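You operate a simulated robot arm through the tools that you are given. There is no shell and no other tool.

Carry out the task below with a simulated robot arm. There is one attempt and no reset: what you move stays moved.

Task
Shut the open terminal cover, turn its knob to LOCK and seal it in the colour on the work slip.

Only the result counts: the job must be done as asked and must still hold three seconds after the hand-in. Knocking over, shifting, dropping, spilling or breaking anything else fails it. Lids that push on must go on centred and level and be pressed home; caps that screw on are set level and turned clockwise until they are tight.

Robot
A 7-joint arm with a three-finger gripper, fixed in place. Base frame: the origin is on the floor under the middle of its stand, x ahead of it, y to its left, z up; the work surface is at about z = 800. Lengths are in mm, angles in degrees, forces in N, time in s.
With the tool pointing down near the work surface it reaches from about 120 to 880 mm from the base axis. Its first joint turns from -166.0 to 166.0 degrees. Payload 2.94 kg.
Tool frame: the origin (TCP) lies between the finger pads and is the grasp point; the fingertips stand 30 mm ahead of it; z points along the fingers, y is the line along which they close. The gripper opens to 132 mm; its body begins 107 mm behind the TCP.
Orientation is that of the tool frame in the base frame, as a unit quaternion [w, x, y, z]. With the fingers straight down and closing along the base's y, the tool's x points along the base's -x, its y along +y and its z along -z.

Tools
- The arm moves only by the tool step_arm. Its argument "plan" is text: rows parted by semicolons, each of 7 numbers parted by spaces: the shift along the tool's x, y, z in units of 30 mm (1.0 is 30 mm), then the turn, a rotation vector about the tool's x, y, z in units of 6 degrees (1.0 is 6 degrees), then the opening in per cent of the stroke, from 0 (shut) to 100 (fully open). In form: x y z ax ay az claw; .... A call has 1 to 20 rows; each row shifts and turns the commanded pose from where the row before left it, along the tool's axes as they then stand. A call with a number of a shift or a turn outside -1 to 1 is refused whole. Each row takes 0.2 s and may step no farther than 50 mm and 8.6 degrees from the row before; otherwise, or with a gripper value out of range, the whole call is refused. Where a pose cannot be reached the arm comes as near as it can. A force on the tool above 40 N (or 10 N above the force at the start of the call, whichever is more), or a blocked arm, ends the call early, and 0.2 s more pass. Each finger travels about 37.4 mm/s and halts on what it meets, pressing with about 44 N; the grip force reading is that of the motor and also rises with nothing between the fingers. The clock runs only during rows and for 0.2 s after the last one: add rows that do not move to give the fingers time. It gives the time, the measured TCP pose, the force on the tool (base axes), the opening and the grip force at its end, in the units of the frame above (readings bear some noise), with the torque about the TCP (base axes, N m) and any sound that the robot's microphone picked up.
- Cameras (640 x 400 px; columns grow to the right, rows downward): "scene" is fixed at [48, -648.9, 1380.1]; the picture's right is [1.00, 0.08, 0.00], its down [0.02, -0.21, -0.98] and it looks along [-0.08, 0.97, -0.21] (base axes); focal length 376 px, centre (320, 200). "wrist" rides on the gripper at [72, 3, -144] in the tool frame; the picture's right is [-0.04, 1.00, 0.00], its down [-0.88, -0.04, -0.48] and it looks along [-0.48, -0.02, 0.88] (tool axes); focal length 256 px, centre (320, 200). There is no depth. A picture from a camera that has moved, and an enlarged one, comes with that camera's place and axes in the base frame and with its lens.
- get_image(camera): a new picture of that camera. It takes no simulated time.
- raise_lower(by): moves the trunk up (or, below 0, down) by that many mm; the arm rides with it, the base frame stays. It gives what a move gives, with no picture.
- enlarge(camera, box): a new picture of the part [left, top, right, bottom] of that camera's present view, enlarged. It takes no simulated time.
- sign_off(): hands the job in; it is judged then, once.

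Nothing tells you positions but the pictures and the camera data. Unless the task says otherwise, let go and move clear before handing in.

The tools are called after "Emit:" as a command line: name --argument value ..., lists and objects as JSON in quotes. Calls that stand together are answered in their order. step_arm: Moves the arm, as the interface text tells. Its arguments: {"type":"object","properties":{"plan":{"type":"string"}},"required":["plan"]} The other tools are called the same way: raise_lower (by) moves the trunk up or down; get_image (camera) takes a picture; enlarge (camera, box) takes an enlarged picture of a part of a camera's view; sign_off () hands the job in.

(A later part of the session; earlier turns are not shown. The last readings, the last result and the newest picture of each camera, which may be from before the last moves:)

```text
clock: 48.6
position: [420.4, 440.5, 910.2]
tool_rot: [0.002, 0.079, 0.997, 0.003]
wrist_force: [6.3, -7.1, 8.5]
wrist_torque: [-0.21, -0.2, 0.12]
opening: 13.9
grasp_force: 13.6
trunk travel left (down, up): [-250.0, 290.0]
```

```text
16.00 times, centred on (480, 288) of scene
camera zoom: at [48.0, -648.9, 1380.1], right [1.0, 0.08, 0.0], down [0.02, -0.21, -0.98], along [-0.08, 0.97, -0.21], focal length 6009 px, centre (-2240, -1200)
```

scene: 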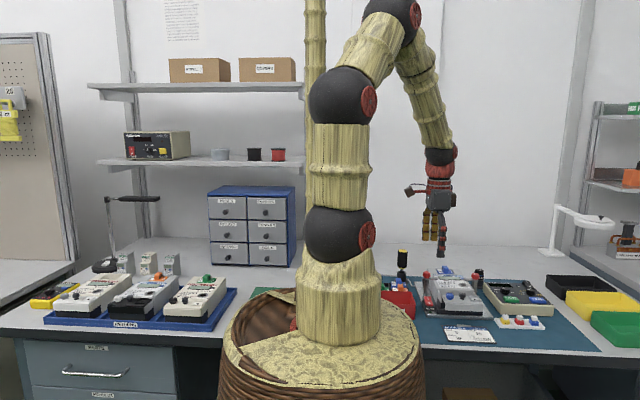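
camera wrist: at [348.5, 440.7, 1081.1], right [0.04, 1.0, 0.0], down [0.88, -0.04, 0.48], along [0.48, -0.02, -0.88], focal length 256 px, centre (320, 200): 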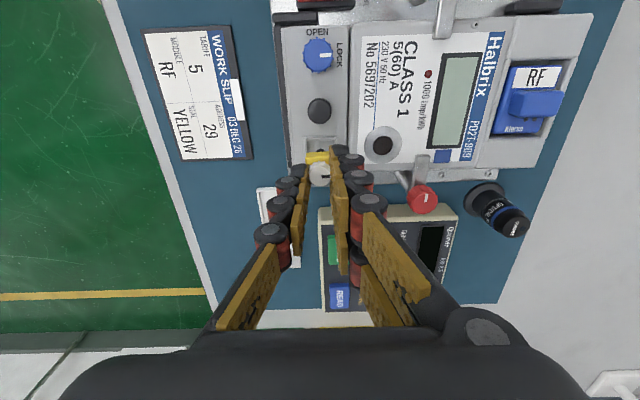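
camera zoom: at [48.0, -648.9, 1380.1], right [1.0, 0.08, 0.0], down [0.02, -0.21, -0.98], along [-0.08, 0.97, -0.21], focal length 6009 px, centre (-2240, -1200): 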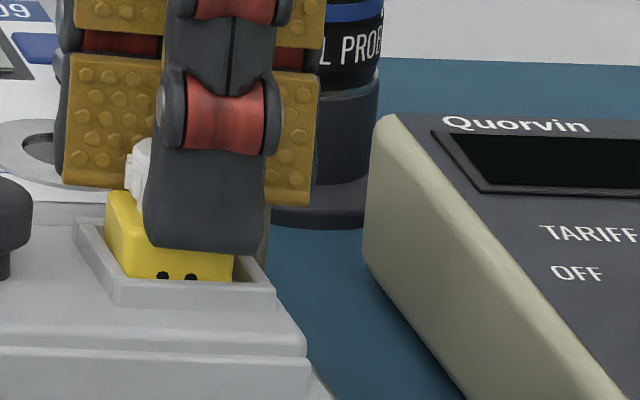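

The whole seal turned about 9° with the hand inside the pocket's clearance; its corners should now be near the walls. I'll continue clockwise a little to see whether the knob then turns against the body.

Emit:
step_arm --plan "0 0 0 0 0 0.4 0; 0 0 0 0 0 0.4 0; 0 0 0 0 0 0.4 0; 0 0 0 0 0 0.4 0; 0 0 0 0 0 0 0"

Emit:
enlarge --camera "wrist" --box '[295, 135, 345, 185]'

Emit:
enlarge --camera "scene" --box '[465, 275, 495, 300]'

```text
clock: 49.8
position: [421.6, 439.1, 910.8]
tool_rot: [0.001, 0.162, 0.987, 0.002]
wrist_force: [5.0, -10.3, 9.3]
wrist_torque: [-0.3, -0.16, 0.16]
opening: 13.9
grasp_force: 14.4
trunk travel left (down, up): [-250.0, 290.0]
```

```text
8.00 times, centred on (320, 160) of wrist
camera zoom: at [353.1, 464.4, 1054.0], right [0.36, 0.93, 0.01], down [0.82, -0.32, 0.48], along [0.45, -0.17, -0.88], focal length 2048 px, centre (320, 520)
```

zoom: 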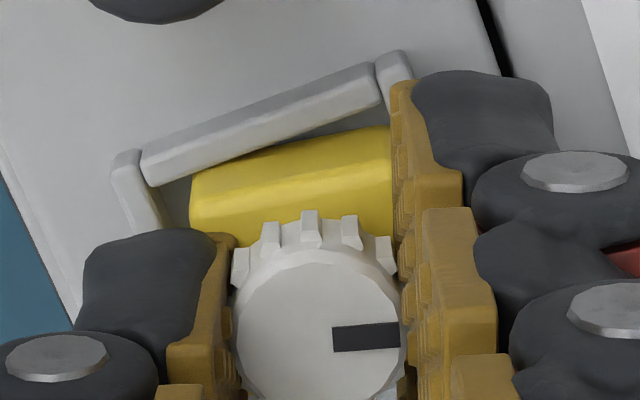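

```text
16.00 times, centred on (480, 288) of scene
camera zoom: at [48.0, -648.9, 1380.1], right [1.0, 0.08, 0.0], down [0.02, -0.21, -0.98], along [-0.08, 0.97, -0.21], focal length 6009 px, centre (-2240, -1200)
```

zoom: 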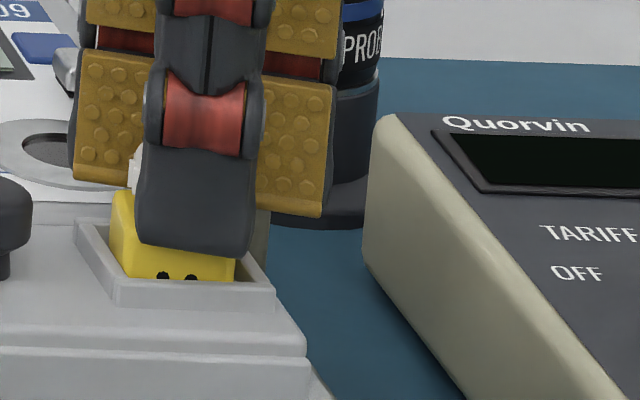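

The knob is now turning relative to the seal body (the body has stopped at about 10°, held by the pocket). So it is a twist seal; I'll keep turning clockwise, easing side force a little.

Emit:
step_arm --plan "-0.019 -0.015 0 0 0 0.5 0; 0 0 0 0 0 0.7 0; 0 0 0 0 0 0.7 0; 0 0 0 0 0 0.7 0; 0 0 0 0 0 0.7 0; 0 0 0 0 0 0 0"

Emit:
enlarge --camera "wrist" --box '[285, 125, 355, 185]'

Emit:
enlarge --camera "scene" --box '[445, 265, 505, 305]'

```text
clock: 51.2
position: [421.8, 439.4, 910.2]
tool_rot: [0.001, 0.328, 0.945, 0.002]
wrist_force: [-1.0, -9.3, 6.9]
wrist_torque: [-0.31, 0.02, 0.12]
opening: 13.5
grasp_force: 14.0
trunk travel left (down, up): [-250.0, 290.0]
```

```text
6.67 times, centred on (320, 155) of wrist
camera zoom: at [366.3, 484.9, 1054.3], right [0.65, 0.76, 0.01], down [0.66, -0.58, 0.48], along [0.36, -0.31, -0.88], focal length 1707 px, centre (320, 500)
```

zoom: 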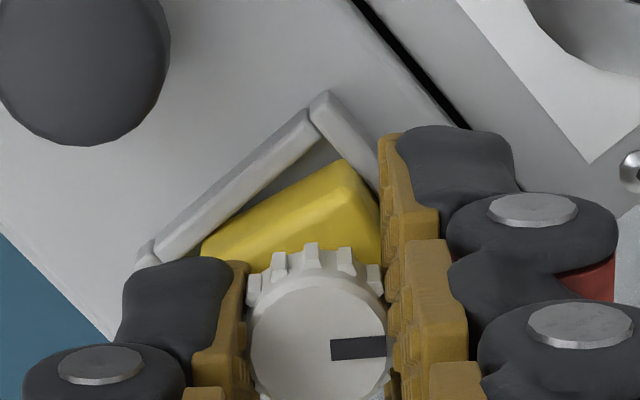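

```text
10.00 times, centred on (475, 285) of scene
camera zoom: at [48.0, -648.9, 1380.1], right [1.0, 0.08, 0.0], down [0.02, -0.21, -0.98], along [-0.08, 0.97, -0.21], focal length 3756 px, centre (-1230, -650)
```

zoom: 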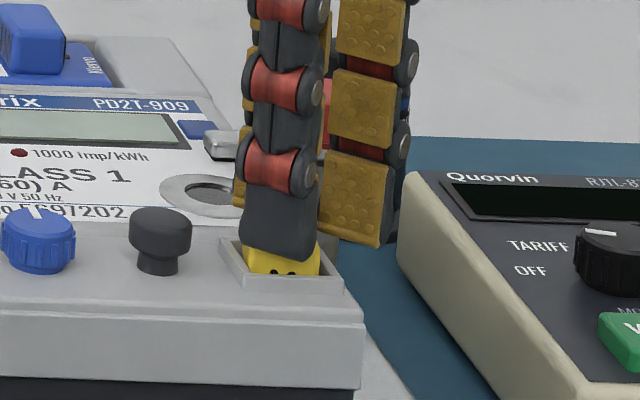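

Still turning freely with low torque (0.12 N·m). I'll continue clockwise to about 75°.

Emit:
step_arm --plan "-0.017 -0.021 0 0 0 0.7 0; 0 0 0 0 0 0.7 0; 0 0 0 0 0 0.7 0; 0 0 0 0 0 0.7 0; 0 0 0 0 0 0.7 0; 0 0 0 0 0 0.7 0; 0 0 0 0 0 0.7 0; 0 0 0 0 0 0.7 0; 0 0 0 0 0 0 0"

Emit:
enlarge --camera "wrist" --box '[285, 125, 355, 185]'

Emit:
enlarge --camera "scene" --box '[445, 265, 505, 305]'

```text
clock: 53.2
position: [420.0, 438.1, 911.2]
tool_rot: [0.0, 0.588, 0.809, 0.003]
wrist_force: [-2.2, -13.7, 1.7]
wrist_torque: [-0.51, 0.05, 0.06]
opening: 13.8
grasp_force: 14.4
trunk travel left (down, up): [-250.0, 290.0]
```

```text
6.67 times, centred on (320, 155) of wrist
camera zoom: at [401.3, 506.8, 1054.9], right [0.96, 0.27, 0.0], down [0.23, -0.85, 0.47], along [0.13, -0.45, -0.88], focal length 1707 px, centre (320, 500)
```

zoom: 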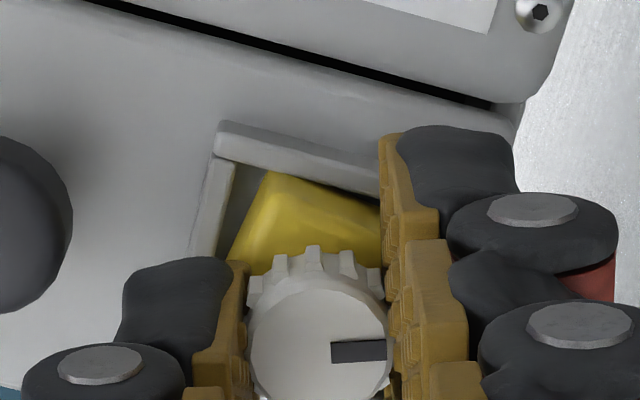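

```text
10.00 times, centred on (475, 285) of scene
camera zoom: at [48.0, -648.9, 1380.1], right [1.0, 0.08, 0.0], down [0.02, -0.21, -0.98], along [-0.08, 0.97, -0.21], focal length 3756 px, centre (-1230, -650)
```

zoom: 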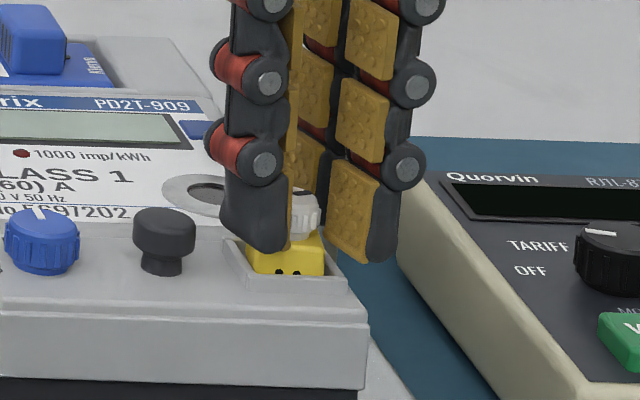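

Now at 72° hand yaw with the knob following; a side force of -14 N in y has crept in, so I'll ease 1 mm in -y and continue in smaller steps.

Emit:
step_arm --plan "-0.04 -0.012 0 0 0 0 0; 0 0 0 0 0 0.6 0; 0 0 0 0 0 0.6 0; 0 0 0 0 0 0.6 0; 0 0 0 0 0 0.6 0; 0 0 0 0 0 0 0"

Emit:
enlarge --camera "wrist" --box '[285, 125, 355, 185]'

Emit:
enlarge --camera "scene" --box '[410, 255, 530, 335]'

```text
clock: 54.6
position: [422.3, 438.0, 911.2]
tool_rot: [-0.001, 0.684, 0.73, 0.003]
wrist_force: [-2.6, -6.6, 4.8]
wrist_torque: [-0.23, 0.09, 0.05]
opening: 13.6
grasp_force: 13.7
trunk travel left (down, up): [-250.0, 290.0]
```

```text
6.67 times, centred on (320, 155) of wrist
camera zoom: at [419.6, 509.5, 1055.0], right [1.0, 0.02, 0.0], down [0.02, -0.88, 0.47], along [0.01, -0.47, -0.88], focal length 1707 px, centre (320, 500)
```

zoom: 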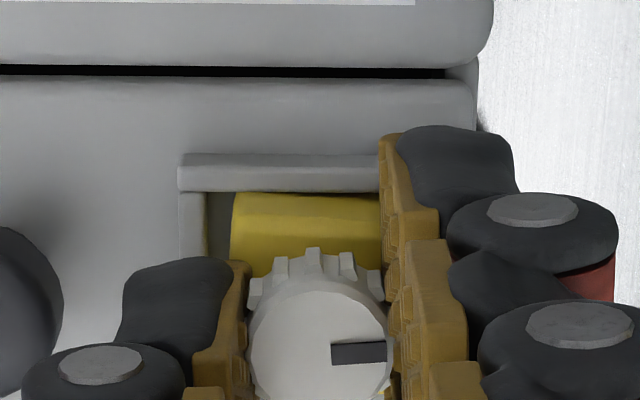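

```text
5.00 times, centred on (470, 295) of scene
camera zoom: at [48.0, -648.9, 1380.1], right [1.0, 0.08, 0.0], down [0.02, -0.21, -0.98], along [-0.08, 0.97, -0.21], focal length 1878 px, centre (-430, -275)
```

zoom: 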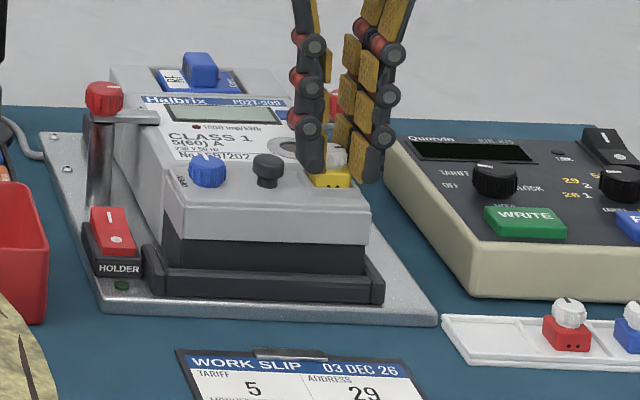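

The seal's knob has turned about 86° and the body now sits square in the pocket. I notice the meter has crept a few mm in +x in its holder, so I'll keep side forces low while finishing the turn to its stop.

Emit:
step_arm --plan "-0.015 0 0 0 0 0 0; 0 0 0 0 0 0.5 0; 0 0 0 0 0 0.5 0; 0 0 0 0 0 0 0"

Emit:
enlarge --camera "wrist" --box '[285, 125, 355, 185]'

Emit:
enlarge --camera "scene" --box '[410, 255, 530, 335]'

```text
clock: 55.6
position: [422.3, 438.4, 909.8]
tool_rot: [-0.001, 0.722, 0.692, 0.003]
wrist_force: [-0.1, 0.2, 3.4]
wrist_torque: [0.07, 0.03, 0.02]
opening: 13.7
grasp_force: 13.9
trunk travel left (down, up): [-250.0, 290.0]
```

```text
6.67 times, centred on (320, 155) of wrist
camera zoom: at [427.0, 508.8, 1055.0], right [1.0, -0.08, 0.0], down [-0.08, -0.88, 0.47], along [-0.04, -0.47, -0.88], focal length 1707 px, centre (320, 500)
```

zoom: 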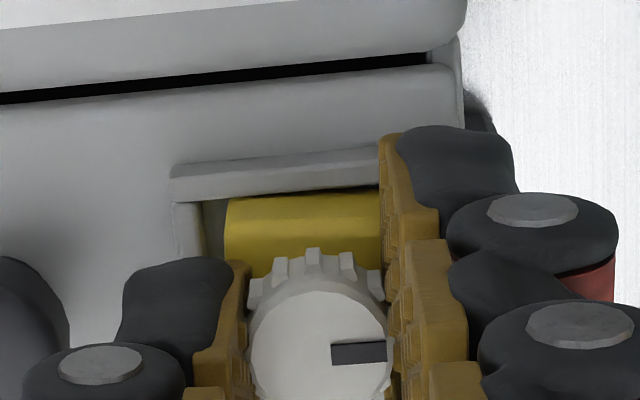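

```text
5.00 times, centred on (470, 295) of scene
camera zoom: at [48.0, -648.9, 1380.1], right [1.0, 0.08, 0.0], down [0.02, -0.21, -0.98], along [-0.08, 0.97, -0.21], focal length 1878 px, centre (-430, -275)
```

zoom: 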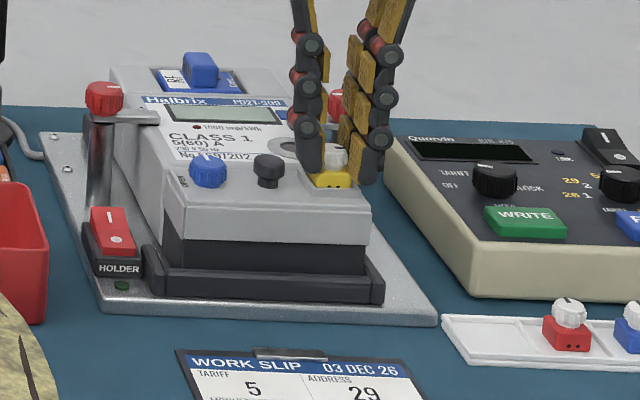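

Forces are now near zero and there's no stop yet at 92°. I'll continue a few degrees more to find the stop.

Emit:
step_arm --plan "0 0 0 0 0 0.5 0; 0 0 0 0 0 0.5 0; 0 0 0 0 0 0.5 0; 0 0 0 0 0 0 0"

Emit:
enlarge --camera "wrist" --box '[285, 125, 355, 185]'

Emit:
enlarge --camera "scene" --box '[410, 255, 530, 335]'

```text
clock: 56.6
position: [420.3, 436.5, 911.8]
tool_rot: [0.0, 0.773, 0.634, 0.003]
wrist_force: [-2.4, -0.5, 2.8]
wrist_torque: [-0.02, 0.05, 0.03]
opening: 13.7
grasp_force: 14.1
trunk travel left (down, up): [-250.0, 290.0]
```

```text
6.67 times, centred on (320, 155) of wrist
camera zoom: at [437.3, 506.6, 1054.9], right [0.97, -0.24, 0.0], down [-0.21, -0.86, 0.47], along [-0.11, -0.46, -0.88], focal length 1707 px, centre (320, 500)
```

zoom: 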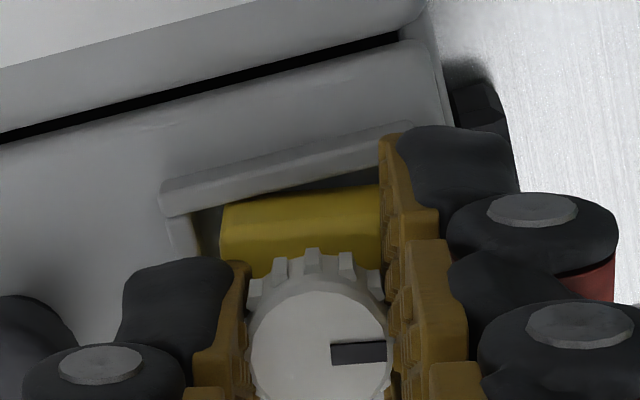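

```text
5.00 times, centred on (470, 295) of scene
camera zoom: at [48.0, -648.9, 1380.1], right [1.0, 0.08, 0.0], down [0.02, -0.21, -0.98], along [-0.08, 0.97, -0.21], focal length 1878 px, centre (-430, -275)
```

zoom: 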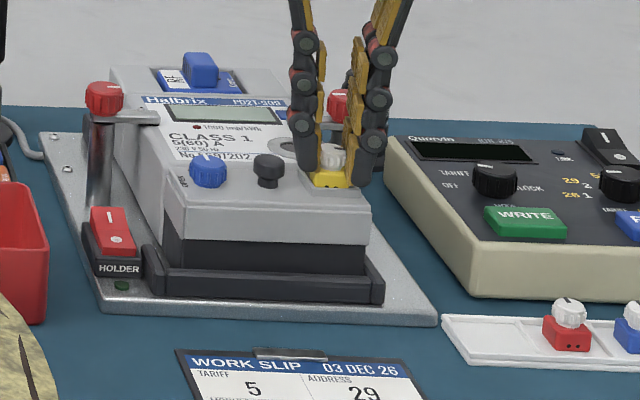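

The body has begun following the hand again (about 9° in the pocket), suggesting the knob has reached its own stop near 90°. I'll turn a little more to see if torque rises.

Emit:
step_arm --plan "0 0 0 0 0 0.5 0; 0 0 0 0 0 0.5 0; 0 0 0 0 0 0 0"

Emit:
enlarge --camera "wrist" --box '[285, 125, 355, 185]'

Emit:
enlarge --camera "scene" --box '[455, 270, 505, 305]'

```text
clock: 57.4
position: [421.3, 437.1, 910.8]
tool_rot: [0.0, 0.805, 0.593, 0.003]
wrist_force: [-4.5, -2.2, 6.4]
wrist_torque: [-0.04, 0.1, 0.03]
opening: 13.6
grasp_force: 14.1
trunk travel left (down, up): [-250.0, 290.0]
```

```text
6.67 times, centred on (320, 155) of wrist
camera zoom: at [444.5, 504.4, 1054.9], right [0.94, -0.34, 0.0], down [-0.3, -0.83, 0.47], along [-0.16, -0.44, -0.88], focal length 1707 px, centre (320, 500)
```

zoom: 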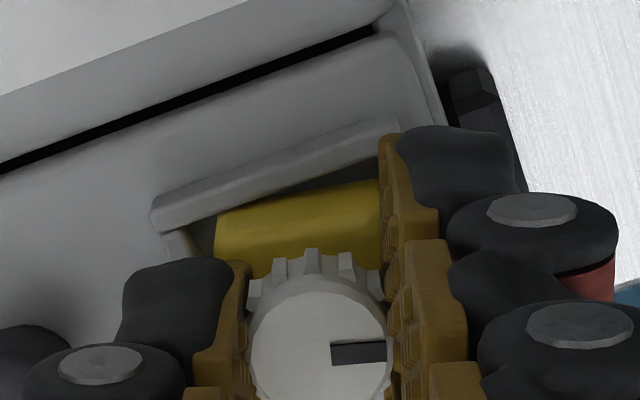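

```text
11.43 times, centred on (480, 288) of scene
camera zoom: at [48.0, -648.9, 1380.1], right [1.0, 0.08, 0.0], down [0.02, -0.21, -0.98], along [-0.08, 0.97, -0.21], focal length 4292 px, centre (-1509, -800)
```

zoom: 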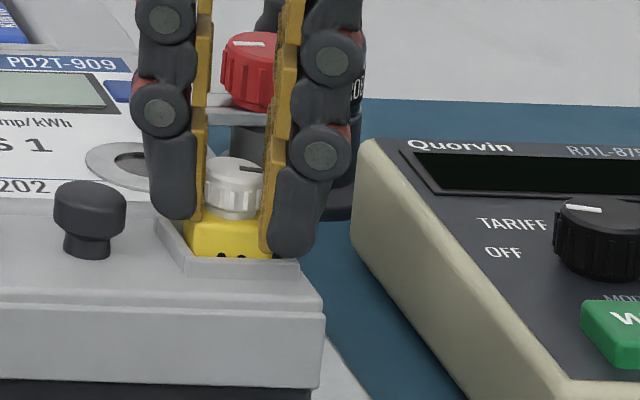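

No slip on the knob, but torque stays low and the knob still turns against the body, so no stop yet at about 97° relative. I'll continue turning clockwise.

Emit:
step_arm --plan "0 0 0 0 0 0.6 0; 0 0 0 0 0 0.6 0; 0 0 0 0 0 0.6 0; 0 0 0 0 0 0.6 0; 0 0 0 0 0 0 0"

Emit:
enlarge --camera "wrist" --box '[285, 125, 355, 185]'

Emit:
enlarge --camera "scene" --box '[410, 255, 530, 335]'

```text
clock: 58.6
position: [421.1, 437.5, 911.3]
tool_rot: [-0.001, 0.874, 0.486, 0.002]
wrist_force: [-9.7, -0.6, 8.8]
wrist_torque: [-0.05, 0.35, 0.08]
opening: 13.8
grasp_force: 14.1
trunk travel left (down, up): [-250.0, 290.0]
```

```text
6.67 times, centred on (320, 155) of wrist
camera zoom: at [460.4, 496.2, 1054.9], right [0.83, -0.56, 0.0], down [-0.5, -0.73, 0.47], along [-0.26, -0.39, -0.88], focal length 1707 px, centre (320, 500)
```

zoom: 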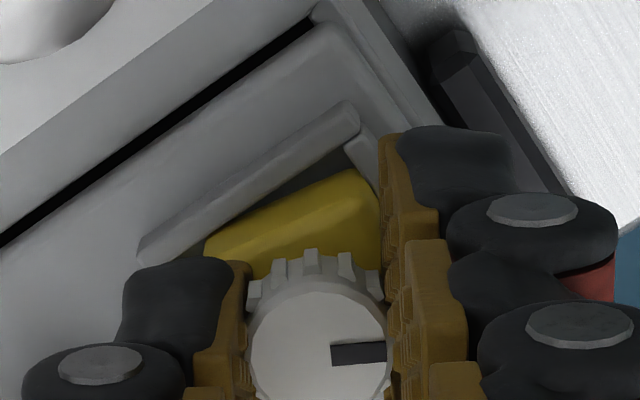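

```text
5.00 times, centred on (470, 295) of scene
camera zoom: at [48.0, -648.9, 1380.1], right [1.0, 0.08, 0.0], down [0.02, -0.21, -0.98], along [-0.08, 0.97, -0.21], focal length 1878 px, centre (-430, -275)
```

zoom: 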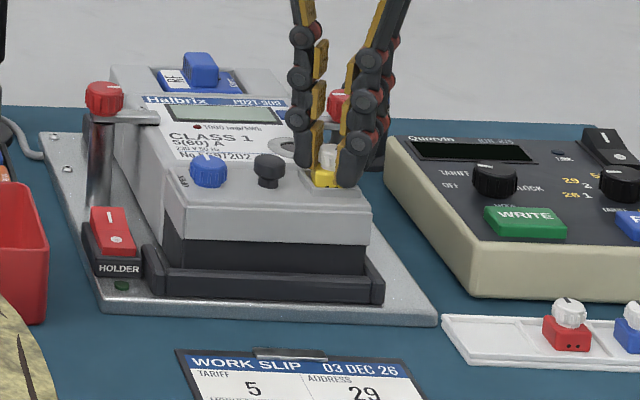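

Still no stop at about 110° relative. I'll ease the -x side load and continue.

Emit:
step_arm --plan "-0.014 -0.023 0 0 0 0 0; 0 0 0 0 0 0.6 0; 0 0 0 0 0 0.6 0; 0 0 0 0 0 0.6 0; 0 0 0 0 0 0.6 0; 0 0 0 0 0 0.6 0; 0 0 0 0 0 0 0"

Emit:
enlarge --camera "wrist" --box '[285, 125, 355, 185]'

Emit:
enlarge --camera "scene" --box '[455, 270, 505, 305]'

```text
clock: 60.2
position: [429.2, 435.6, 915.7]
tool_rot: [-0.013, 0.899, 0.438, -0.001]
wrist_force: [-25.7, 10.4, 19.8]
wrist_torque: [0.3, 0.97, 0.06]
opening: 12.9
grasp_force: 13.7
out of reach, approached as far as the arm can: row 2, 3, 4, 5, 6
trunk travel left (down, up): [-250.0, 290.0]
```

```text
6.67 times, centred on (320, 155) of wrist
camera zoom: at [477.5, 485.7, 1059.7], right [0.76, -0.65, -0.02], down [-0.56, -0.68, 0.47], along [-0.32, -0.34, -0.88], focal length 1707 px, centre (320, 500)
```

zoom: 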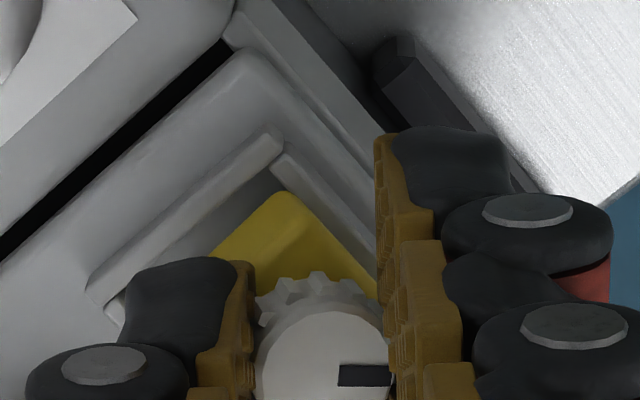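

```text
11.43 times, centred on (480, 288) of scene
camera zoom: at [48.0, -648.9, 1380.1], right [1.0, 0.08, 0.0], down [0.02, -0.21, -0.98], along [-0.08, 0.97, -0.21], focal length 4292 px, centre (-1509, -800)
```

zoom: 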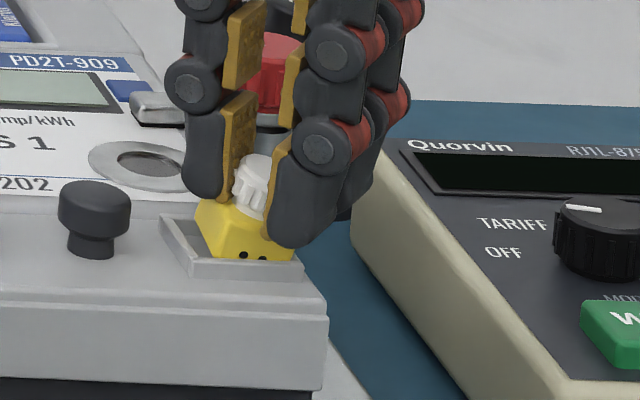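

The wrist hit its turning limit and the arm drifted sideways, tilting the seal. I'll reverse those last turns at once to bring the hand back to the last good pose.

Emit:
step_arm --plan "0 0 0 0 0 -0.6 0; 0 0 0 0 0 -0.6 0; 0 0 0 0 0 -0.6 0; 0 0 0 0 0 -0.6 0; 0 0 0 0 0 -0.6 0; 0 0 0 0 0 0 0"

Emit:
enlarge --camera "wrist" --box '[285, 125, 355, 185]'

Emit:
enlarge --camera "scene" --box '[455, 270, 505, 305]'

```text
clock: 61.6
position: [429.1, 435.3, 915.8]
tool_rot: [-0.013, 0.818, 0.575, 0.002]
wrist_force: [-20.3, 18.4, 19.1]
wrist_torque: [0.57, 0.77, -0.15]
opening: 14.6
grasp_force: 14.0
trunk travel left (down, up): [-250.0, 290.0]
```

```text
6.67 times, centred on (320, 155) of wrist
camera zoom: at [458.9, 499.2, 1060.7], right [0.92, -0.38, -0.02], down [-0.33, -0.82, 0.46], along [-0.19, -0.42, -0.89], focal length 1707 px, centre (320, 500)
```

zoom: 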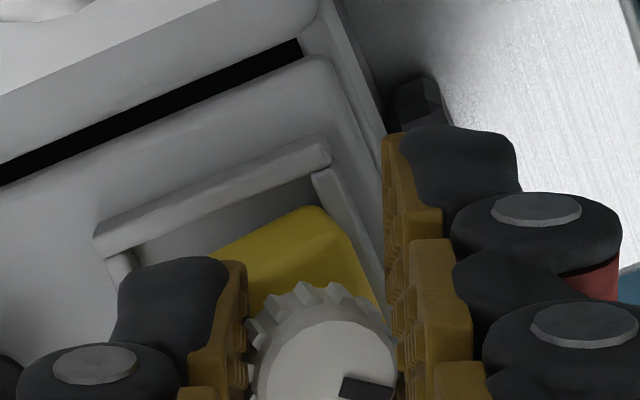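

```text
11.43 times, centred on (480, 288) of scene
camera zoom: at [48.0, -648.9, 1380.1], right [1.0, 0.08, 0.0], down [0.02, -0.21, -0.98], along [-0.08, 0.97, -0.21], focal length 4292 px, centre (-1509, -800)
```

zoom: 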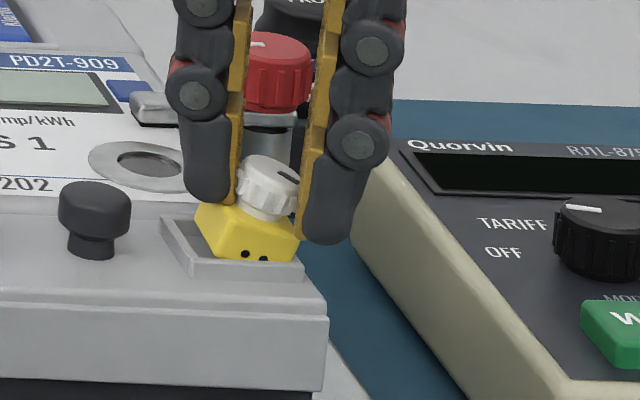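

The hand is displaced 8 mm in +x with a 1.5° tilt, and the seal leans in the pocket. I'll bring the hand back over the pocket centre and take the tilt out, keeping the hold on the knob.

Emit:
step_arm --plan "-0.01 -0.09 0 -0.06 -0.06 0 0; -0.01 -0.09 0 -0.06 -0.06 0 0; -0.01 -0.09 0 -0.06 -0.05 0 0; 0 0 0 0 0 0 0"

Emit:
enlarge --camera "wrist" --box '[285, 125, 355, 185]'

Emit:
enlarge --camera "scene" --box '[455, 270, 505, 305]'

```text
clock: 62.6
position: [423.9, 436.9, 914.6]
tool_rot: [0.0, 0.819, 0.574, -0.002]
wrist_force: [0.2, 0.0, -1.2]
wrist_torque: [-0.03, 0.01, -0.02]
opening: 13.3
grasp_force: 14.8
trunk travel left (down, up): [-250.0, 290.0]
```

```text
6.67 times, centred on (320, 155) of wrist
camera zoom: at [451.1, 503.3, 1056.7], right [0.92, -0.38, 0.0], down [-0.33, -0.81, 0.48], along [-0.18, -0.44, -0.88], focal length 1707 px, centre (320, 500)
```

zoom: 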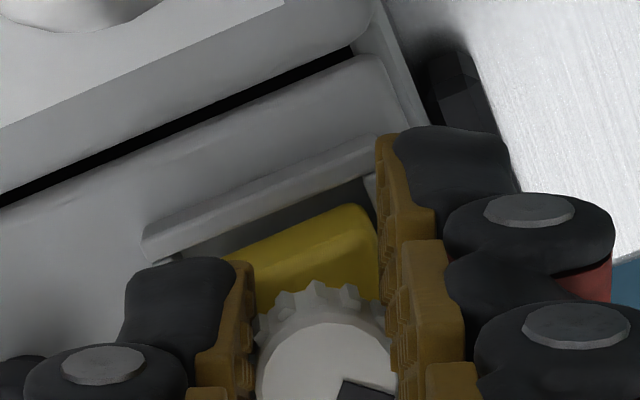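

```text
11.43 times, centred on (480, 288) of scene
camera zoom: at [48.0, -648.9, 1380.1], right [1.0, 0.08, 0.0], down [0.02, -0.21, -0.98], along [-0.08, 0.97, -0.21], focal length 4292 px, centre (-1509, -800)
```

zoom: 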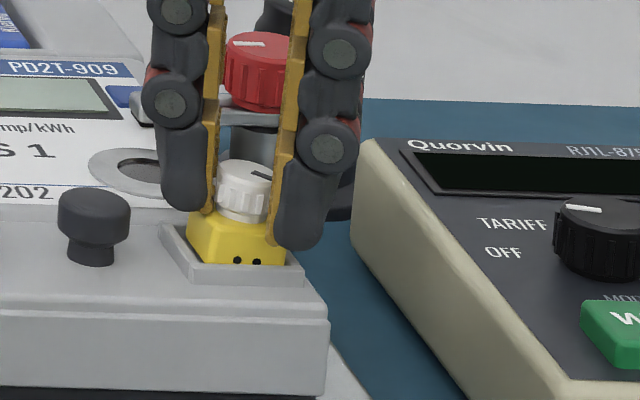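

The seal sits level in the pocket again and forces are zero. I'll release it gently, rise, and look from above at the seal and knob.

Emit:
step_arm --plan "0 0 0 0 0 0 18; 0 0 0 0 0 0 18; 0 0 -0.1 0 0 0 18; 0 0 -0.3 0 0 0 18; 0 0 -0.8 0 0 0 18; 0 0 -0.9 0 0 0 18; 0 0 -0.9 0 0 -0.5 18; 0 0 0 0 0 -1 18; 0 0 0 0 0 -1 18; 0 0 0 0 0 -1 18; 0 0 0 0 0 0 18"

Emit:
get_image --camera "wrist"

Emit:
enlarge --camera "scene" --box '[430, 260, 500, 310]'

```text
clock: 65.0
position: [425.0, 436.6, 1004.0]
tool_rot: [-0.001, 0.7, 0.714, -0.001]
wrist_force: [0.1, 0.2, 0.3]
wrist_torque: [0.0, -0.03, 0.01]
opening: 23.9
grasp_force: 0.2
trunk travel left (down, up): [-250.0, 290.0]
```

```text
taken
camera wrist: at [426.3, 509.3, 1147.6], right [1.0, -0.02, 0.0], down [-0.02, -0.88, 0.48], along [-0.01, -0.48, -0.88], focal length 256 px, centre (320, 200)
```

wrist: 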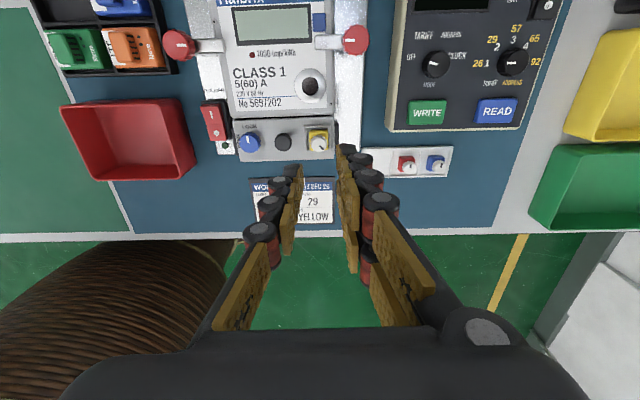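

```text
8.00 times, centred on (465, 285) of scene
camera zoom: at [48.0, -648.9, 1380.1], right [1.0, 0.08, 0.0], down [0.02, -0.21, -0.98], along [-0.08, 0.97, -0.21], focal length 3005 px, centre (-840, -480)
```

zoom: 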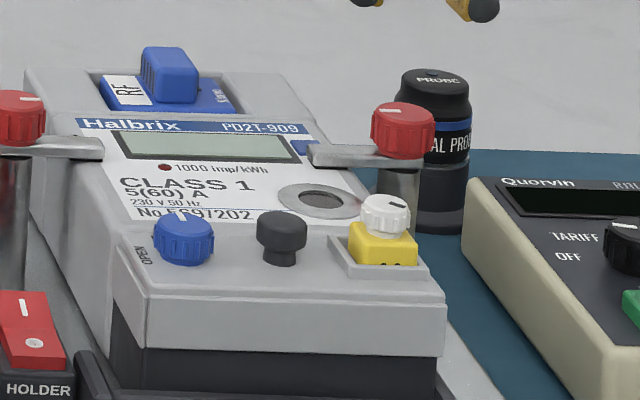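

Emit:
enlarge --camera "wrist" --box '[230, 90, 350, 170]'

Emit:
enlarge --camera "wrist" --box '[295, 120, 345, 160]'

Emit:
enlarge --camera "wrist" --box '[150, 0, 390, 170]'

Emit:
enlarge --camera "scene" --box '[410, 255, 490, 325]'

```text
5.00 times, centred on (290, 130) of wrist
camera zoom: at [426.3, 509.3, 1147.6], right [1.0, -0.02, 0.0], down [-0.02, -0.88, 0.48], along [-0.01, -0.48, -0.88], focal length 1280 px, centre (470, 550)
```

zoom: 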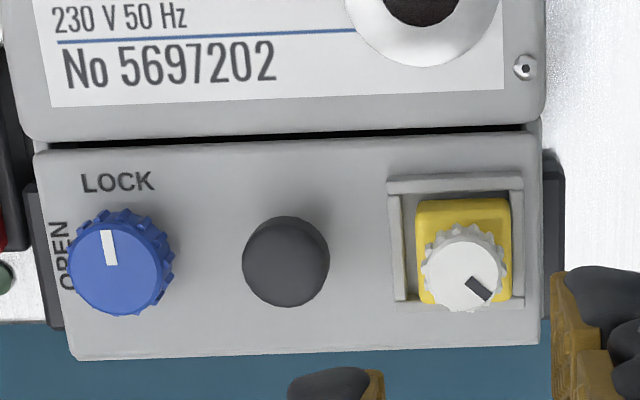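

```text
10.00 times, centred on (320, 140) of wrist
camera zoom: at [426.3, 509.3, 1147.6], right [1.0, -0.02, 0.0], down [-0.02, -0.88, 0.48], along [-0.01, -0.48, -0.88], focal length 2560 px, centre (320, 800)
```

zoom: 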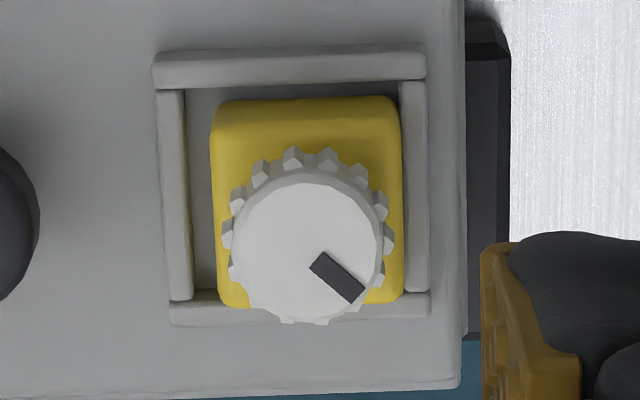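

```text
2.35 times, centred on (270, 85) of wrist
camera zoom: at [426.3, 509.3, 1147.6], right [1.0, -0.02, 0.0], down [-0.02, -0.88, 0.48], along [-0.01, -0.48, -0.88], focal length 602 px, centre (438, 471)
```

zoom: 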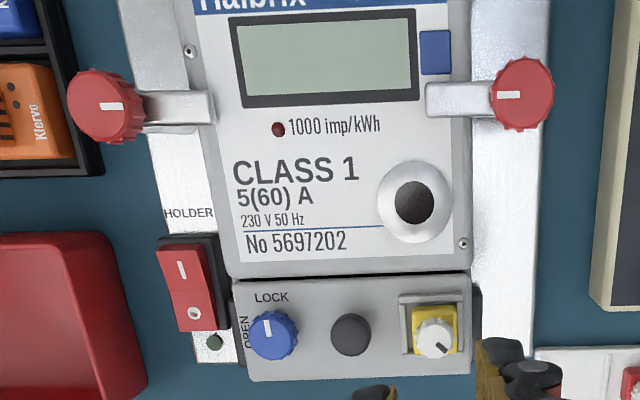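

```text
5.71 times, centred on (450, 290) of scene
camera zoom: at [48.0, -648.9, 1380.1], right [1.0, 0.08, 0.0], down [0.02, -0.21, -0.98], along [-0.08, 0.97, -0.21], focal length 2146 px, centre (-423, -314)
```

zoom: 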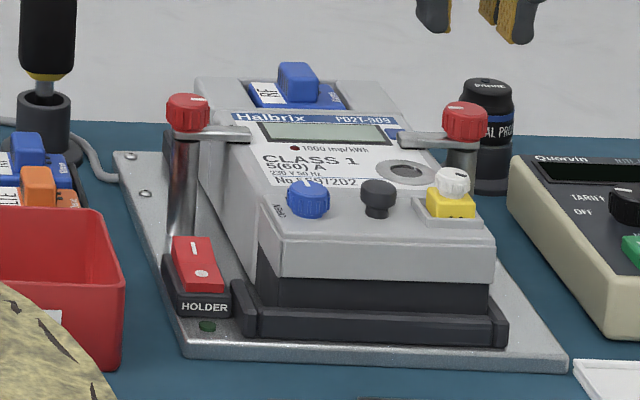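

The seal sits level in the pocket with its knob mark turned about 140° clockwise from its start. The meter seems to have crept a few mm; I'll take the same crops as earlier to measure that exactly.

Emit:
enlarge --camera "scene" --box '[435, 280, 485, 312]'

Emit:
enlarge --camera "scene" --box '[425, 265, 485, 310]'

Emit:
enlarge --camera "scene" --box '[410, 255, 530, 335]'

```text
12.50 times, centred on (460, 296) of scene
camera zoom: at [48.0, -648.9, 1380.1], right [1.0, 0.08, 0.0], down [0.02, -0.21, -0.98], along [-0.08, 0.97, -0.21], focal length 4695 px, centre (-1430, -1000)
```

zoom: 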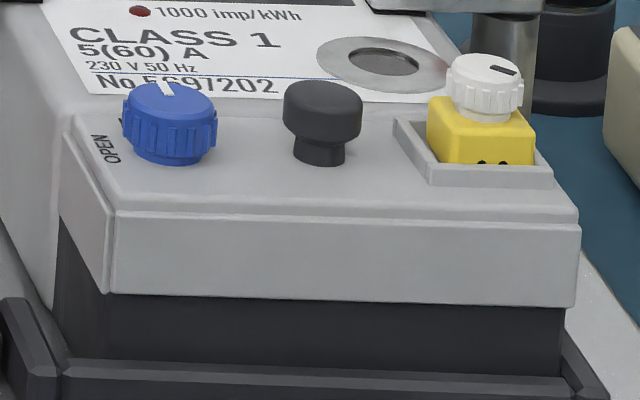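

```text
8.89 times, centred on (455, 288) of scene
camera zoom: at [48.0, -648.9, 1380.1], right [1.0, 0.08, 0.0], down [0.02, -0.21, -0.98], along [-0.08, 0.97, -0.21], focal length 3338 px, centre (-880, -578)
```

zoom: 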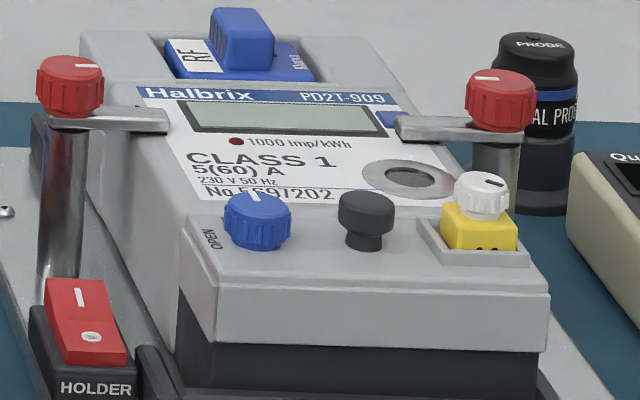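

```text
5.00 times, centred on (470, 295) of scene
camera zoom: at [48.0, -648.9, 1380.1], right [1.0, 0.08, 0.0], down [0.02, -0.21, -0.98], along [-0.08, 0.97, -0.21], focal length 1878 px, centre (-430, -275)
```

zoom: 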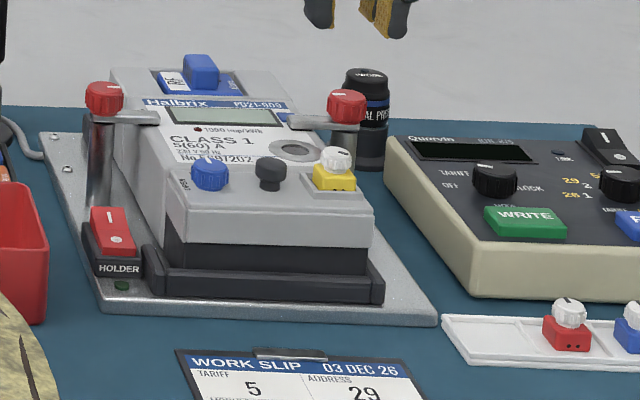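

The meter body has moved only about 3–4 mm in its loose holder, and the cover is still shut with the knob at LOCK. Now I compare the yellow seal's knob with an untouched seal to see whether turning drives it in.

Emit:
enlarge --camera "scene" --box '[462, 277, 492, 300]'

Emit:
enlarge --camera "scene" --box '[506, 303, 536, 326]'

Emit:
enlarge --camera "wrist" --box '[380, 140, 460, 190]'

```text
16.00 times, centred on (477, 288) of scene
camera zoom: at [48.0, -648.9, 1380.1], right [1.0, 0.08, 0.0], down [0.02, -0.21, -0.98], along [-0.08, 0.97, -0.21], focal length 6009 px, centre (-2192, -1216)
```

zoom: 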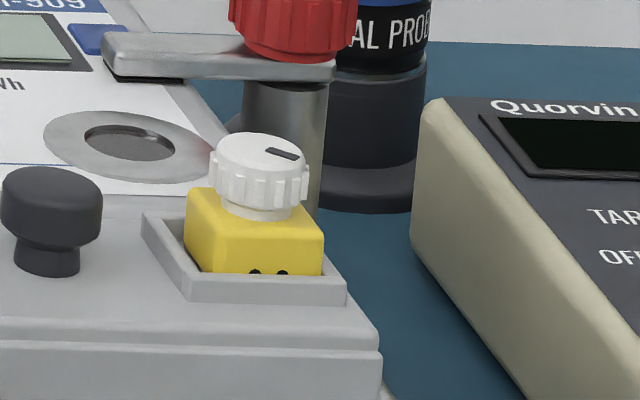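

```text
16.00 times, centred on (521, 314) of scene
camera zoom: at [48.0, -648.9, 1380.1], right [1.0, 0.08, 0.0], down [0.02, -0.21, -0.98], along [-0.08, 0.97, -0.21], focal length 6009 px, centre (-2896, -1632)
```

zoom: 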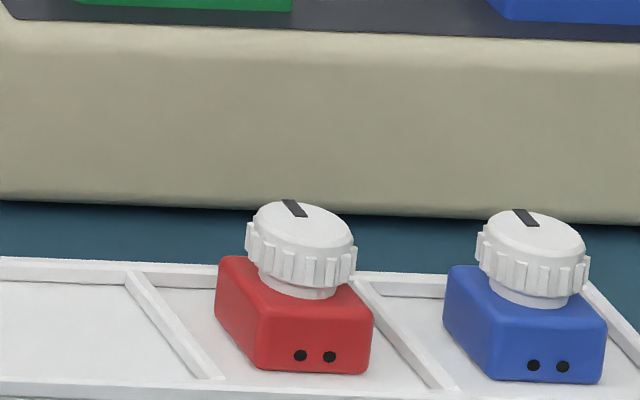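

```text
8.00 times, centred on (420, 165) of wrist
camera zoom: at [426.3, 509.3, 1147.6], right [1.0, -0.02, 0.0], down [-0.02, -0.88, 0.48], along [-0.01, -0.48, -0.88], focal length 2048 px, centre (-480, 480)
```

zoom: 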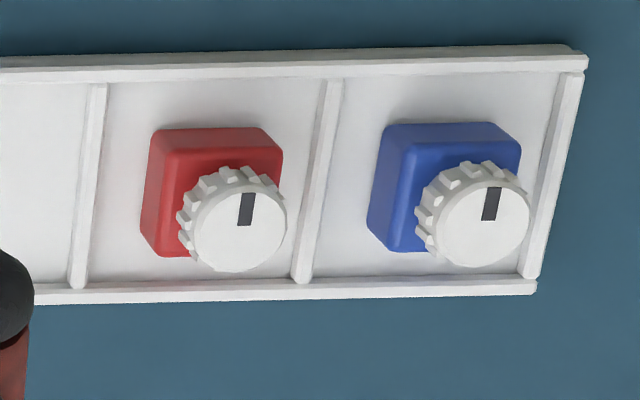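

Turning doesn't visibly drive the knob in, and I've felt no end stop yet, so I'll re-grip and carry on clockwise until it is tight. First I turn the wrist back to -20° yaw, well above the seal.

Emit:
step_arm --plan "0 0 0 0 0 -1 24; 0 0 0 0 0 -1 24; 0 0 0 0 0 -1 24; 0 0 0 0 0 -1 24; 0 0 0 0 0 -1 24; 0 0 0 0 0 -1 24; 0 0 0 0 0 -1 24; 0 0 0 0 0 -1 24; 0 0 0 0 0 -1 24; 0 0 0 0 0 -1 24; 0 0 0 0 0 -1 24; 0 0 0 0 0 -1 24; 0 0 0 0 0 -1 24; 0 0 0 0 0 -1 24; 0 0 0 0 0 -1 24; 0 0 0 0 0 -1 24; 0 0 0 0 0 -1 24; 0 0 0 0 0 -1 24; 0 0 0 0 0 0 24"

Emit:
enlarge --camera "wrist" --box '[260, 100, 380, 200]'

Emit:
get_image --camera "wrist"

```text
clock: 69.0
position: [424.6, 437.5, 1004.4]
tool_rot: [-0.002, -0.166, 0.986, 0.0]
wrist_force: [0.8, -0.2, 0.7]
wrist_torque: [0.0, 0.01, -0.02]
opening: 31.4
grasp_force: 0.2
trunk travel left (down, up): [-250.0, 290.0]
```

```text
4.00 times, centred on (320, 150) of wrist
camera zoom: at [354.8, 416.2, 1148.5], right [-0.29, 0.96, 0.0], down [0.84, 0.25, 0.47], along [0.45, 0.14, -0.88], focal length 1024 px, centre (320, 400)
```

zoom: 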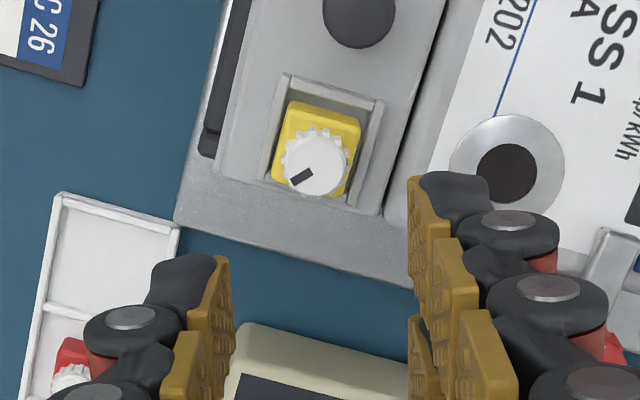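

```text
taken
camera wrist: at [354.8, 416.2, 1148.5], right [-0.29, 0.96, 0.0], down [0.84, 0.25, 0.47], along [0.45, 0.14, -0.88], focal length 256 px, centre (320, 200)
```

wrist: 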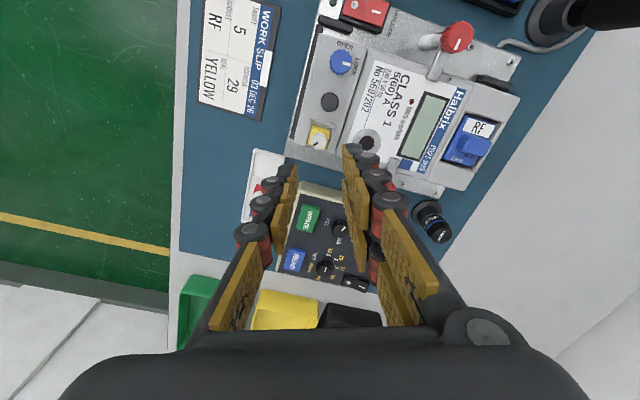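

Knob is about 1.5–2 mm off the tool axis. I'll correct and come down to z≈930 for a closer check.

Emit:
step_arm --plan "-0.04 -0.04 0.5 0 -0.036 0 24; 0 0 0.7 0 0 0 24; 0 0 0.7 0 0 0 24; 0 0 0.5 0 0 0 24; 0 0 0 0 0 0 24; 0 0 0 0 0 0 24"

Emit:
enlarge --camera "wrist" --box '[270, 120, 370, 200]'

Emit:
enlarge --camera "scene" --box '[445, 255, 505, 305]'

```text
clock: 70.4
position: [424.6, 434.0, 933.7]
tool_rot: [0.001, -0.164, 0.986, 0.001]
wrist_force: [0.0, -0.4, -0.4]
wrist_torque: [0.0, 0.03, 0.0]
opening: 31.6
grasp_force: 0.2
trunk travel left (down, up): [-250.0, 290.0]
```

```text
5.00 times, centred on (320, 160) of wrist
camera zoom: at [355.6, 413.0, 1077.9], right [-0.28, 0.96, 0.0], down [0.84, 0.25, 0.48], along [0.46, 0.14, -0.88], focal length 1280 px, centre (320, 400)
```

zoom: 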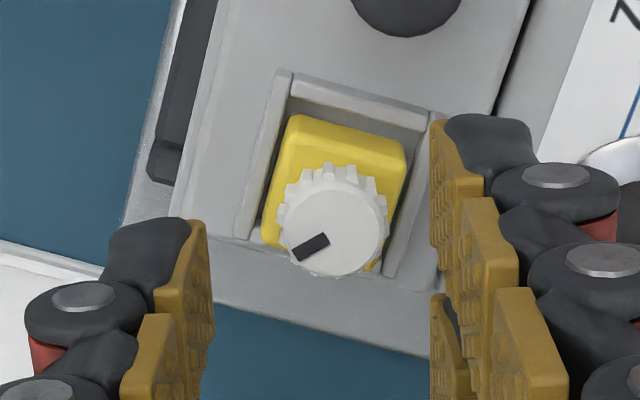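

```text
8.00 times, centred on (475, 280) of scene
camera zoom: at [48.0, -648.9, 1380.1], right [1.0, 0.08, 0.0], down [0.02, -0.21, -0.98], along [-0.08, 0.97, -0.21], focal length 3005 px, centre (-920, -440)
```

zoom: 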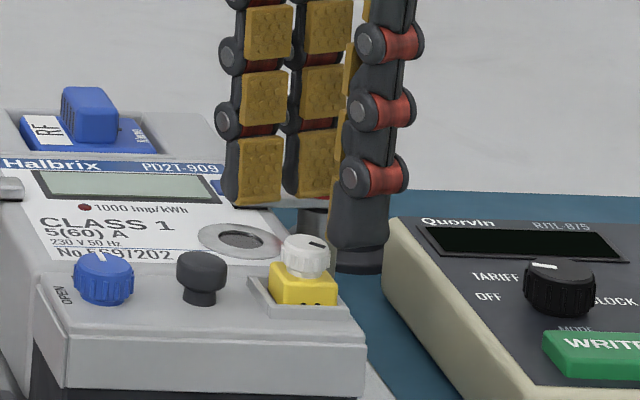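

The knob measures consistently at [426.1, 436.6]. I'll shift there and go down part way, checking the centring again.

Emit:
step_arm --plan "-0.04 0.035 0.2 0 0 0 24; -0.035 0.032 0.2 0 0 0 24; 0 0 0 0 0 0 24; 0 0 0 0 0 0 24"

Emit:
enlarge --camera "wrist" --box '[270, 120, 370, 200]'

```text
clock: 71.4
position: [426.3, 436.5, 919.8]
tool_rot: [0.0, -0.165, 0.986, 0.0]
wrist_force: [0.7, -0.6, 0.0]
wrist_torque: [0.0, 0.0, 0.01]
opening: 31.8
grasp_force: 0.1
trunk travel left (down, up): [-250.0, 290.0]
```

```text
5.00 times, centred on (320, 160) of wrist
camera zoom: at [357.3, 416.7, 1064.3], right [-0.28, 0.96, 0.0], down [0.84, 0.25, 0.48], along [0.46, 0.14, -0.88], focal length 1280 px, centre (320, 400)
```

zoom: 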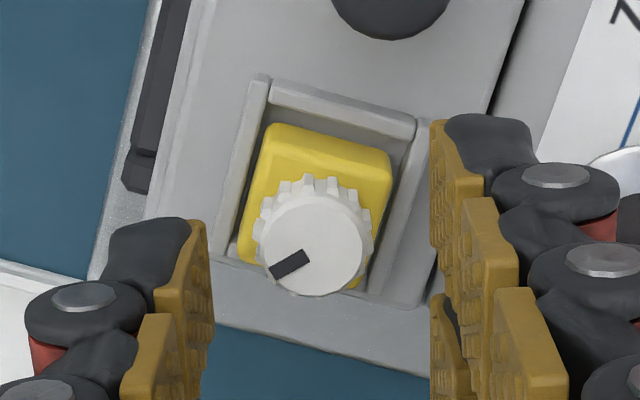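

Small residual offset (about 1.2 mm). I'll correct, lower to z≈911 and grip the white knob again.

Emit:
step_arm --plan "0.02 -0.04 0.15 0 0 0 24; 0 0 0.14 0 0 0 24; 0 0 0 0 0 0 24; 0 0 0 0 0 0 0; 0 0 0 0 0 0 0; 0 0 0 0 0 0 0; 0 0 0 0 0 0 0"

Emit:
enlarge --camera "wrist" --box '[270, 120, 370, 200]'

Emit:
enlarge --camera "scene" --box '[445, 265, 505, 305]'

```text
clock: 73.0
position: [426.9, 436.9, 911.7]
tool_rot: [0.0, -0.165, 0.986, 0.0]
wrist_force: [0.4, -0.1, 0.4]
wrist_torque: [-0.02, -0.02, 0.0]
opening: 14.1
grasp_force: 13.8
trunk travel left (down, up): [-250.0, 290.0]
```

```text
5.00 times, centred on (320, 160) of wrist
camera zoom: at [357.7, 415.6, 1055.5], right [-0.28, 0.96, 0.0], down [0.84, 0.25, 0.48], along [0.46, 0.14, -0.88], focal length 1280 px, centre (320, 400)
```

zoom: 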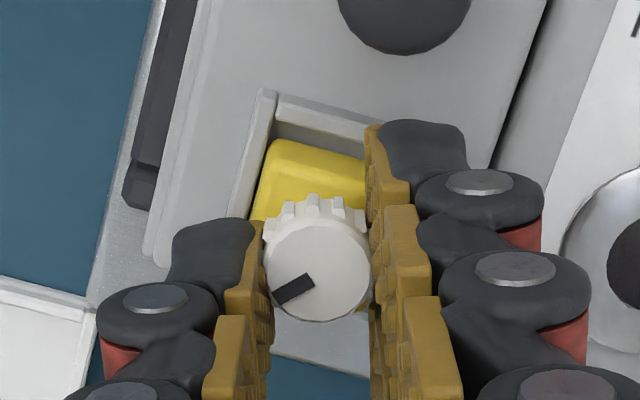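

```text
10.00 times, centred on (475, 285) of scene
camera zoom: at [48.0, -648.9, 1380.1], right [1.0, 0.08, 0.0], down [0.02, -0.21, -0.98], along [-0.08, 0.97, -0.21], focal length 3756 px, centre (-1230, -650)
```

zoom: 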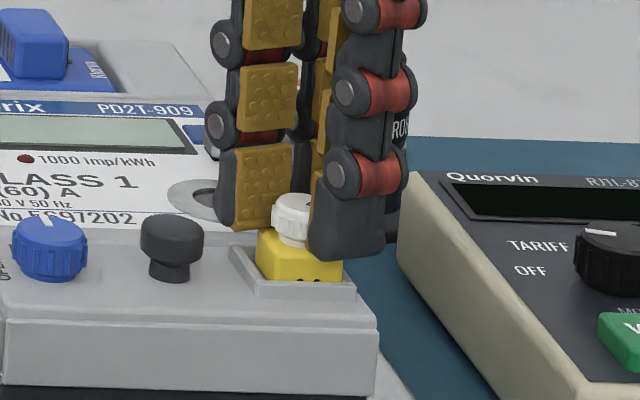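

A clean centred grip with near-zero side force. I'll turn clockwise in chunks, watching torque and side force.

Emit:
step_arm --plan "0 0 0 0 0 0.6 0; 0 0 0 0 0 0.6 0; 0 0 0 0 0 0.6 0; 0 0 0 0 0 0.6 0; 0 0 0 0 0 0.6 0; 0 0 0 0 0 0.6 0; 0 0 0 0 0 0 0"

Emit:
enlarge --camera "wrist" --box '[270, 120, 370, 200]'

```text
clock: 74.6
position: [426.8, 437.4, 912.5]
tool_rot: [0.001, 0.023, 1.0, 0.001]
wrist_force: [0.2, -2.1, 0.7]
wrist_torque: [-0.07, 0.0, -0.02]
opening: 13.7
grasp_force: 14.6
trunk travel left (down, up): [-250.0, 290.0]
```

```text
5.00 times, centred on (320, 160) of wrist
camera zoom: at [354.5, 443.5, 1056.3], right [0.09, 1.0, 0.0], down [0.88, -0.08, 0.48], along [0.47, -0.04, -0.88], focal length 1280 px, centre (320, 400)
```

zoom: 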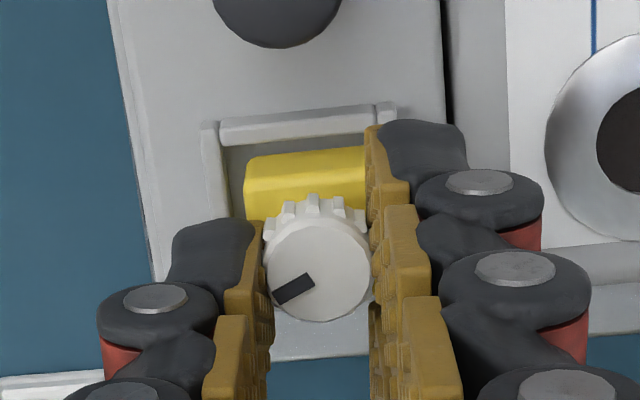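

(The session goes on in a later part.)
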